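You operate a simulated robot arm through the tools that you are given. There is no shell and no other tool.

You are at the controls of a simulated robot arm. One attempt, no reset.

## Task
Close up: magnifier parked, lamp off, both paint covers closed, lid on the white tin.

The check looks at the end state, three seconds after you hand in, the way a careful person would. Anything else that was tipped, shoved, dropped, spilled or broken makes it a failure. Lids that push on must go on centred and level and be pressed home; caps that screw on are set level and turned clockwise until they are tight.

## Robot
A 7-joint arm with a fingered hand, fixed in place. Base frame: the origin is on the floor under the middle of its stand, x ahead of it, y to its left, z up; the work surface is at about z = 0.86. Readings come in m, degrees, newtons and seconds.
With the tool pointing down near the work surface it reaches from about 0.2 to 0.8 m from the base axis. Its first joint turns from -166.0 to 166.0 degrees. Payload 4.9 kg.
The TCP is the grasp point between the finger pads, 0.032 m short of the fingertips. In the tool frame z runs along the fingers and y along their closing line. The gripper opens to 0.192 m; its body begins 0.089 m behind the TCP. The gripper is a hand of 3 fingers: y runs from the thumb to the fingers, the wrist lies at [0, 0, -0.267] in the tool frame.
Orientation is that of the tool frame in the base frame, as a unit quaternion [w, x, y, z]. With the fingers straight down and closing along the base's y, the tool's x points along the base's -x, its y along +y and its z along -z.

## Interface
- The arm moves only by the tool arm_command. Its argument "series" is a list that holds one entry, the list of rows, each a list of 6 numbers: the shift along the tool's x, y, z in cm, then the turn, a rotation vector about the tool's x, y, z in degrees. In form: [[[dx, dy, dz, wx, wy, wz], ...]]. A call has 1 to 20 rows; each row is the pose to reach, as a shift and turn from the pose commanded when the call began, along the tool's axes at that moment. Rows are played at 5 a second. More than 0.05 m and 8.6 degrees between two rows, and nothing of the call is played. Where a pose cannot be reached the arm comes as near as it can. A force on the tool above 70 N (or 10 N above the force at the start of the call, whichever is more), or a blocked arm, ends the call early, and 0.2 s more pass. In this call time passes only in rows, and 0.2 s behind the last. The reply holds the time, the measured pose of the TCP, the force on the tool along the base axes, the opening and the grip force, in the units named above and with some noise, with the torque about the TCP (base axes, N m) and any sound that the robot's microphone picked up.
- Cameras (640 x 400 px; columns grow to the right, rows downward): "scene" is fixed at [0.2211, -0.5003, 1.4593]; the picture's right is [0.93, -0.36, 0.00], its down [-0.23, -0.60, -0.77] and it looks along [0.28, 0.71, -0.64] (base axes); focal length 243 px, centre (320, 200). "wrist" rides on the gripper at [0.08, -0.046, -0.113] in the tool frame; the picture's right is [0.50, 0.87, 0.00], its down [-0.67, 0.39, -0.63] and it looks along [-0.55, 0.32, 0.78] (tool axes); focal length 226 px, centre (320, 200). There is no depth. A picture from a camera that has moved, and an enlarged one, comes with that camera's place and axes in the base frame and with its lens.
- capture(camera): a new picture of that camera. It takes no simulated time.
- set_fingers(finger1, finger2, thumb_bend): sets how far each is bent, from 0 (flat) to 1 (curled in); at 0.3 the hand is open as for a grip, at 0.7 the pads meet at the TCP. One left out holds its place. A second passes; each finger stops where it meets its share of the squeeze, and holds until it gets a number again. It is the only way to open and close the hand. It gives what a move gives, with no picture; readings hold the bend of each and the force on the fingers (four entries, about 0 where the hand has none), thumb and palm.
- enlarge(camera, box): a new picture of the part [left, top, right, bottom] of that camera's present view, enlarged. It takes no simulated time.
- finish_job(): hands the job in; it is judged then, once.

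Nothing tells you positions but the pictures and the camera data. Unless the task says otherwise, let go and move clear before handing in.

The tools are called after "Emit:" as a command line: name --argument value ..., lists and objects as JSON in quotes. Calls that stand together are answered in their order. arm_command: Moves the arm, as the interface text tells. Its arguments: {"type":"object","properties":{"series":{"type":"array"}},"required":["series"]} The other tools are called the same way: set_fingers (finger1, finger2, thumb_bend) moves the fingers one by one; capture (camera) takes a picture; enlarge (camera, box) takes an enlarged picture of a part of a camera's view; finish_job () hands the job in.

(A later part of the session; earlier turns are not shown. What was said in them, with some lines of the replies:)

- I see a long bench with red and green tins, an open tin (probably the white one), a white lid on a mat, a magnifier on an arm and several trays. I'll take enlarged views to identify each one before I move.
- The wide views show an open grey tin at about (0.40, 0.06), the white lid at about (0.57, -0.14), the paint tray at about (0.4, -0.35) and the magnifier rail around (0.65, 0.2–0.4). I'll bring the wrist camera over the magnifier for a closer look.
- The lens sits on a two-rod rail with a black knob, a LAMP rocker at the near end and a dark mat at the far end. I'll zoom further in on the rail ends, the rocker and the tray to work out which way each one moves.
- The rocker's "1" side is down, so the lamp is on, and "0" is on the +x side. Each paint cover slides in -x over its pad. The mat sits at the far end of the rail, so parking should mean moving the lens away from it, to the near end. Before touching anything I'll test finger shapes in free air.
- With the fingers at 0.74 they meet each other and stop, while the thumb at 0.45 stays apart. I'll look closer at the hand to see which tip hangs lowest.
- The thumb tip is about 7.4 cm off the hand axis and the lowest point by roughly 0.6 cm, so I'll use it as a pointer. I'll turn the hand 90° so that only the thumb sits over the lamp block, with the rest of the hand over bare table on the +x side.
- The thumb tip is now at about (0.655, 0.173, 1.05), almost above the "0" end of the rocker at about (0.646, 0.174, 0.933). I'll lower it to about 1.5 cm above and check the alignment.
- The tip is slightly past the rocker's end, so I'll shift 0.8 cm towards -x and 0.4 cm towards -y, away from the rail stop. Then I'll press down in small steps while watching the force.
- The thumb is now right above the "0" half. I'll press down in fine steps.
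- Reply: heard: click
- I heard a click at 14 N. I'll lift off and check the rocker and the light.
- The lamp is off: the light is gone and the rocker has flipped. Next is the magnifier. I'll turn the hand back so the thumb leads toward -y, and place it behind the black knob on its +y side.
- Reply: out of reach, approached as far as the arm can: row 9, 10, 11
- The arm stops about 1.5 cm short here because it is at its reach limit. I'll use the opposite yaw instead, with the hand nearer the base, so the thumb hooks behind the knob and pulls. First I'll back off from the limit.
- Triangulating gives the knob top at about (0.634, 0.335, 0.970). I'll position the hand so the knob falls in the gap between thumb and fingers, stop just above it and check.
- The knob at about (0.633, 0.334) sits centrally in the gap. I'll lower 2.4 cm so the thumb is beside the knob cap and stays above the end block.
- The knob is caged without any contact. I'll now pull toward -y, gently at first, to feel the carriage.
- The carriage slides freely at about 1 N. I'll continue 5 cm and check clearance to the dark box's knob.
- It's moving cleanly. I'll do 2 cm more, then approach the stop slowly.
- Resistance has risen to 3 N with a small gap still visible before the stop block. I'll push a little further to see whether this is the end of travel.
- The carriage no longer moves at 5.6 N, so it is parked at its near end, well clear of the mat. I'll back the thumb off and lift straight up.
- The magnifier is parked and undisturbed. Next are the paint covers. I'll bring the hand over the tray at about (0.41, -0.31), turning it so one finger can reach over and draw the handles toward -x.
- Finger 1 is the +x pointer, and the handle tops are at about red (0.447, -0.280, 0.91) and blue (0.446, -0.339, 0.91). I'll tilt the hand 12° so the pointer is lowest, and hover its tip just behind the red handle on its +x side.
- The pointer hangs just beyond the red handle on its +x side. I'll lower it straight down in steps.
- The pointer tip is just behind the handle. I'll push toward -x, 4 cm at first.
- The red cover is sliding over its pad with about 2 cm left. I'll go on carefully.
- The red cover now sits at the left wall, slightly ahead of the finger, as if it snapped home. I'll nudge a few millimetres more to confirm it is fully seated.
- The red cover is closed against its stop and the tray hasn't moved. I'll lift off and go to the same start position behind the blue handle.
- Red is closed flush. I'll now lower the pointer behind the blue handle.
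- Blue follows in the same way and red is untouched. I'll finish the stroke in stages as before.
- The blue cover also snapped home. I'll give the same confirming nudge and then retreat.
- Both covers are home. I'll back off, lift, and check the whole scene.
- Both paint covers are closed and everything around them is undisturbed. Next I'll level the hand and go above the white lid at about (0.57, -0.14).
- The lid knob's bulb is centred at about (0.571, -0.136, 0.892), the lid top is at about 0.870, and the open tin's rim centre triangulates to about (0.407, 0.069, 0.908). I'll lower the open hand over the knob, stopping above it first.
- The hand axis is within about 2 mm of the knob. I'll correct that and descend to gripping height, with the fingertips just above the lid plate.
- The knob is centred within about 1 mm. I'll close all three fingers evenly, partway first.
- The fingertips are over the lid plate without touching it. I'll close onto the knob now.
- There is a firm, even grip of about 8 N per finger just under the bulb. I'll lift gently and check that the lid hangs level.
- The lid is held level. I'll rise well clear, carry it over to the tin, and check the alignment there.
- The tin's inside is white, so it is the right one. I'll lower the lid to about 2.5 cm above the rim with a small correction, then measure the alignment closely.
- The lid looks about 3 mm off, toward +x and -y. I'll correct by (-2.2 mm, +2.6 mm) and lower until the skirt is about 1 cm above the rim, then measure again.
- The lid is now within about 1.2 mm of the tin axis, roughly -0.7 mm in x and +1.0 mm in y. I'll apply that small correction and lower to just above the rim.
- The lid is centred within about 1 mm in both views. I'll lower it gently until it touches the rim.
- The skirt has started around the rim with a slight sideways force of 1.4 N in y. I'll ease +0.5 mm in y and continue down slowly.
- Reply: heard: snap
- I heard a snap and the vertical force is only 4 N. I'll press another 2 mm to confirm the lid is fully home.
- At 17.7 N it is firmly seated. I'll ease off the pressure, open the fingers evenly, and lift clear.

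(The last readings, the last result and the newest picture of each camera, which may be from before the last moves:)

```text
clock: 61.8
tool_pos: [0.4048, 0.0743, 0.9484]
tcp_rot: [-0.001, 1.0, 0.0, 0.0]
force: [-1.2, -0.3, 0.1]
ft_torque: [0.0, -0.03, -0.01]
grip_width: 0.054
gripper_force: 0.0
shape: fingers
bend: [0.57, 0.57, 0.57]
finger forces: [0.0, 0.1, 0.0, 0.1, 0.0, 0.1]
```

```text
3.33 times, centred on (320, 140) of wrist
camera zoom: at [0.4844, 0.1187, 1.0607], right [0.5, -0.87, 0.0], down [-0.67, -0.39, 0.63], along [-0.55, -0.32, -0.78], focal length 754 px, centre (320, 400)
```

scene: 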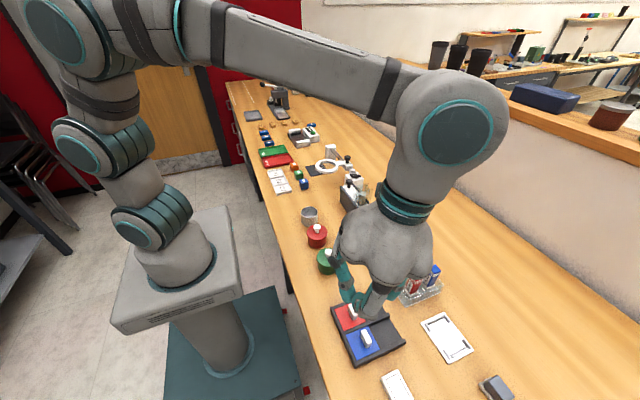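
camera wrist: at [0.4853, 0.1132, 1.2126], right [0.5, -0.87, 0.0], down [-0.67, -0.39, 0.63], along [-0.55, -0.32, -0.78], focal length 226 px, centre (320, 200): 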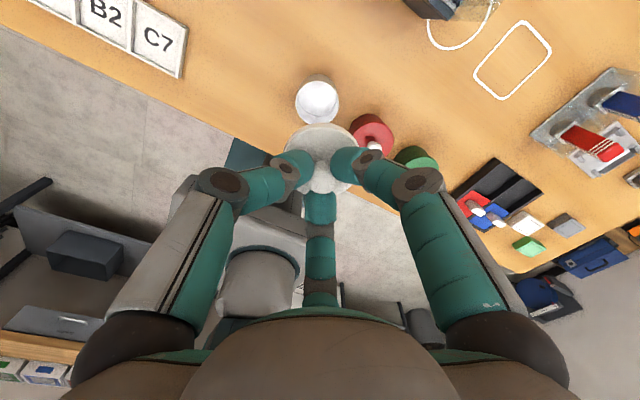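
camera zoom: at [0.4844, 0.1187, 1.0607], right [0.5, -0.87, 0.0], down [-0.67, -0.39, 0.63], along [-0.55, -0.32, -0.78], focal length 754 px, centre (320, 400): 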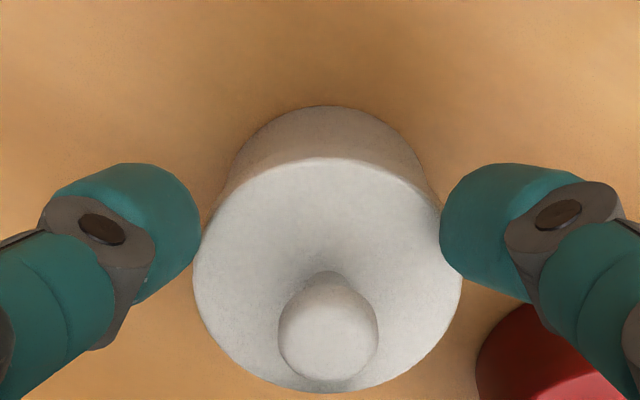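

The lid is on and looks level. I'll lift straight up and verify everything.

Emit:
arm_command --series '[[[0, 0, -1, 0, 0, 0], [0, 0, -3, 0, 0, 0], [0, 0, -7, 0, 0, 0], [0, 0, -11, 0, 0, 0], [0, 0, -15, 0, 0, 0], [0, 0, -19, 0, 0, 0]]]'

Emit:
enlarge --camera "scene" --box '[290, 195, 350, 280]'

Emit:
enlarge --camera "scene" --box '[294, 198, 326, 230]'

Emit:
capture --camera "wrist"

```text
clock: 63.2
tool_pos: [0.4026, 0.0724, 1.1367]
tcp_rot: [0.0, 1.0, -0.001, 0.0]
force: [0.3, 0.2, 0.7]
ft_torque: [0.0, 0.02, 0.03]
grip_width: 0.0541
gripper_force: 0.0
shape: fingers
bend: [0.57, 0.57, 0.57]
finger forces: [0.0, 0.0, 0.1, 0.0, 0.0, 0.0]
```

```text
4.71 times, centred on (320, 238) of scene
camera zoom: at [0.2211, -0.5003, 1.4593], right [0.93, -0.36, 0.0], down [-0.23, -0.6, -0.77], along [0.28, 0.71, -0.64], focal length 1143 px, centre (320, 24)
```

zoom: 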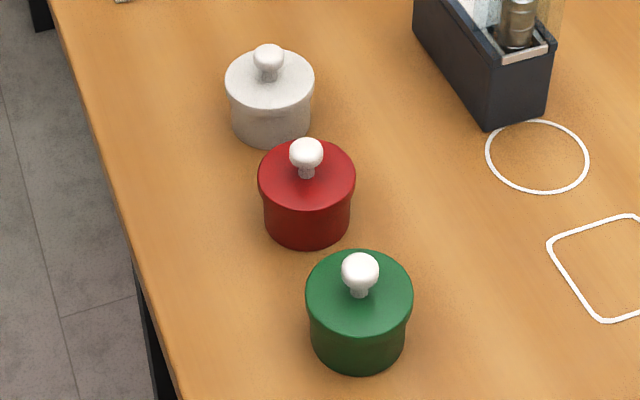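

```text
12.50 times, centred on (310, 214) of scene
camera zoom: at [0.2211, -0.5003, 1.4593], right [0.93, -0.36, 0.0], down [-0.23, -0.6, -0.77], along [0.28, 0.71, -0.64], focal length 3036 px, centre (445, 25)
```

zoom: 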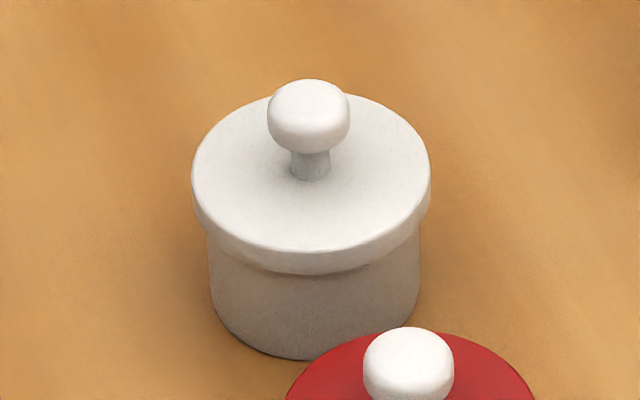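

```text
taken
camera wrist: at [0.4831, 0.1183, 1.2506], right [0.5, -0.87, 0.0], down [-0.67, -0.39, 0.63], along [-0.55, -0.32, -0.77], focal length 226 px, centre (320, 200)
```

wrist: 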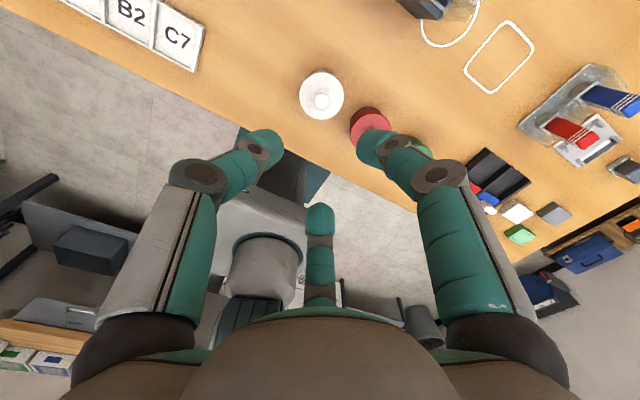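

The white lid is on, level and seated to the same height as the red and green ones. I'll do a last check of the magnifier, lamp, covers and everything else.

Emit:
capture --camera "scene"

Emit:
enlarge --camera "scene" --box '[300, 130, 380, 200]'

Emit:
enlarge --camera "scene" --box '[320, 250, 448, 370]'

Emit:
enlarge --camera "scene" --box '[330, 150, 370, 185]'

```text
taken
```

scene: 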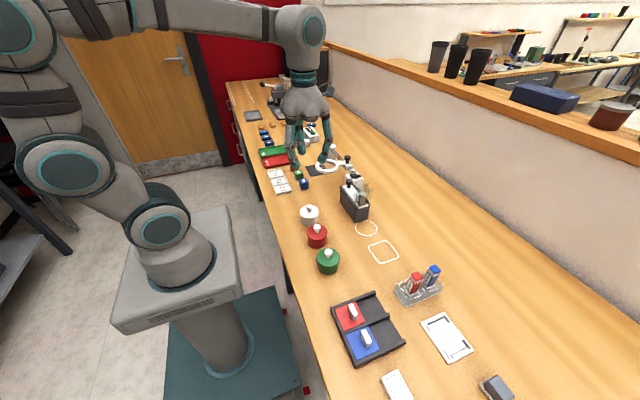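

```text
5.71 times, centred on (340, 165) of scene
camera zoom: at [0.2211, -0.5003, 1.4593], right [0.93, -0.36, 0.0], down [-0.23, -0.6, -0.77], along [0.28, 0.71, -0.64], focal length 1388 px, centre (206, 400)
```

zoom: 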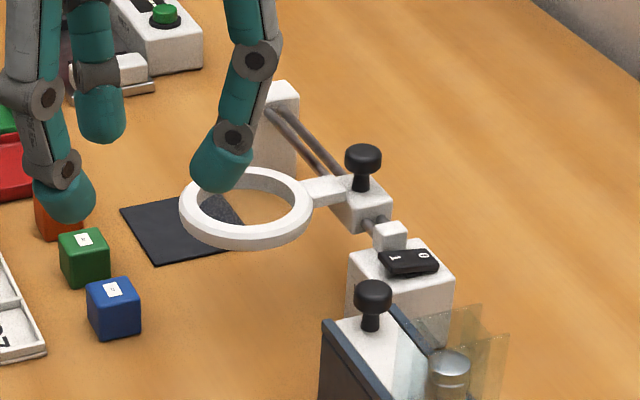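

```text
3.33 times, centred on (384, 310) of scene
camera zoom: at [0.2211, -0.5003, 1.4593], right [0.93, -0.36, 0.0], down [-0.23, -0.6, -0.77], along [0.28, 0.71, -0.64], focal length 810 px, centre (107, -167)
```

zoom: 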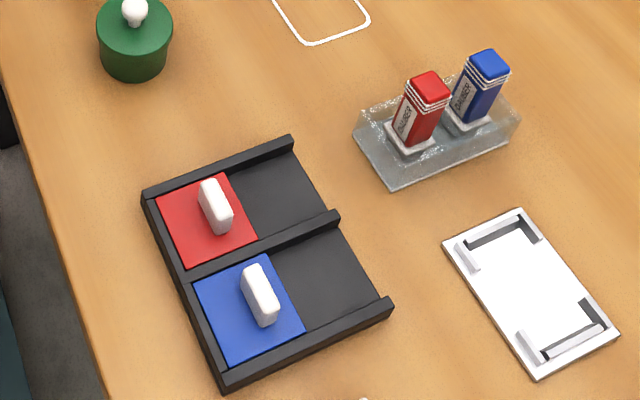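

```text
11.43 times, centred on (350, 168) of scene
camera zoom: at [0.2211, -0.5003, 1.4593], right [0.93, -0.36, 0.0], down [-0.23, -0.6, -0.77], along [0.28, 0.71, -0.64], focal length 2775 px, centre (-23, 571)
```

zoom: 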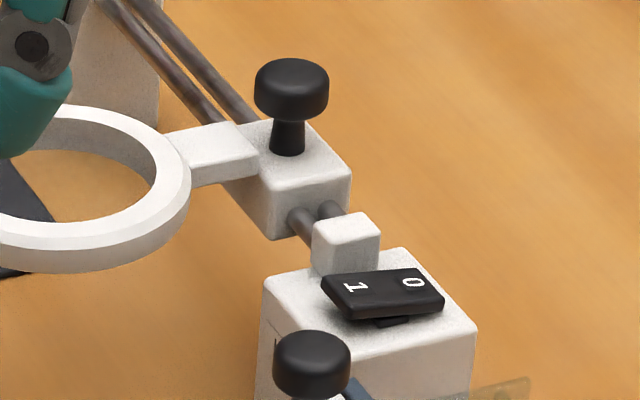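

The lamp is off, the lens is parked clear of the mat, both covers are closed, and the lid is seated, with nothing else disturbed. I'll lift the empty hand a little higher before handing in.

Emit:
arm_command --series '[[[0, 0, -4, 0, 0, 0], [0, 0, -8, 0, 0, 0]]]'

```text
clock: 63.8
tool_pos: [0.4022, 0.0721, 1.217]
tcp_rot: [0.001, 1.0, -0.001, -0.001]
force: [-0.3, 0.3, 0.7]
ft_torque: [0.0, -0.02, 0.01]
grip_width: 0.0539
gripper_force: 0.0
shape: fingers
bend: [0.57, 0.57, 0.57]
finger forces: [0.0, 0.1, 0.1, 0.0, 0.0, 0.0]
```

The hand is empty and well clear of the bench, and all four parts of the close-up are done, so I'm handing in.

Emit:
finish_job

```text
The job is handed in.
```

The bench is closed up and handed in. I haven't been told the result of the check.

- **Magnifier:** I slid it to the near end of its rail, clear of the mat. It moved at about 1 N and then wouldn't go further at 5.6 N. About 1 cm of rail still shows before the stop block, so I took this as the end of its travel. The rail has no park mark, so I chose this end because it is the one away from the mat.
- **Lamp:** The rocker clicked over to "0" and the light went out.
- **Paint covers:** Both the red and the blue cover are closed over their pads and up against the end wall.
- **White tin:** The lid is on centred and level. It snapped on, and I pressed it to about 18 N. It sits at the same height as the lids on the red and green tins.

In the final pictures nothing else looked moved, tipped or spilled. The hand was empty and well above the bench when I handed in.
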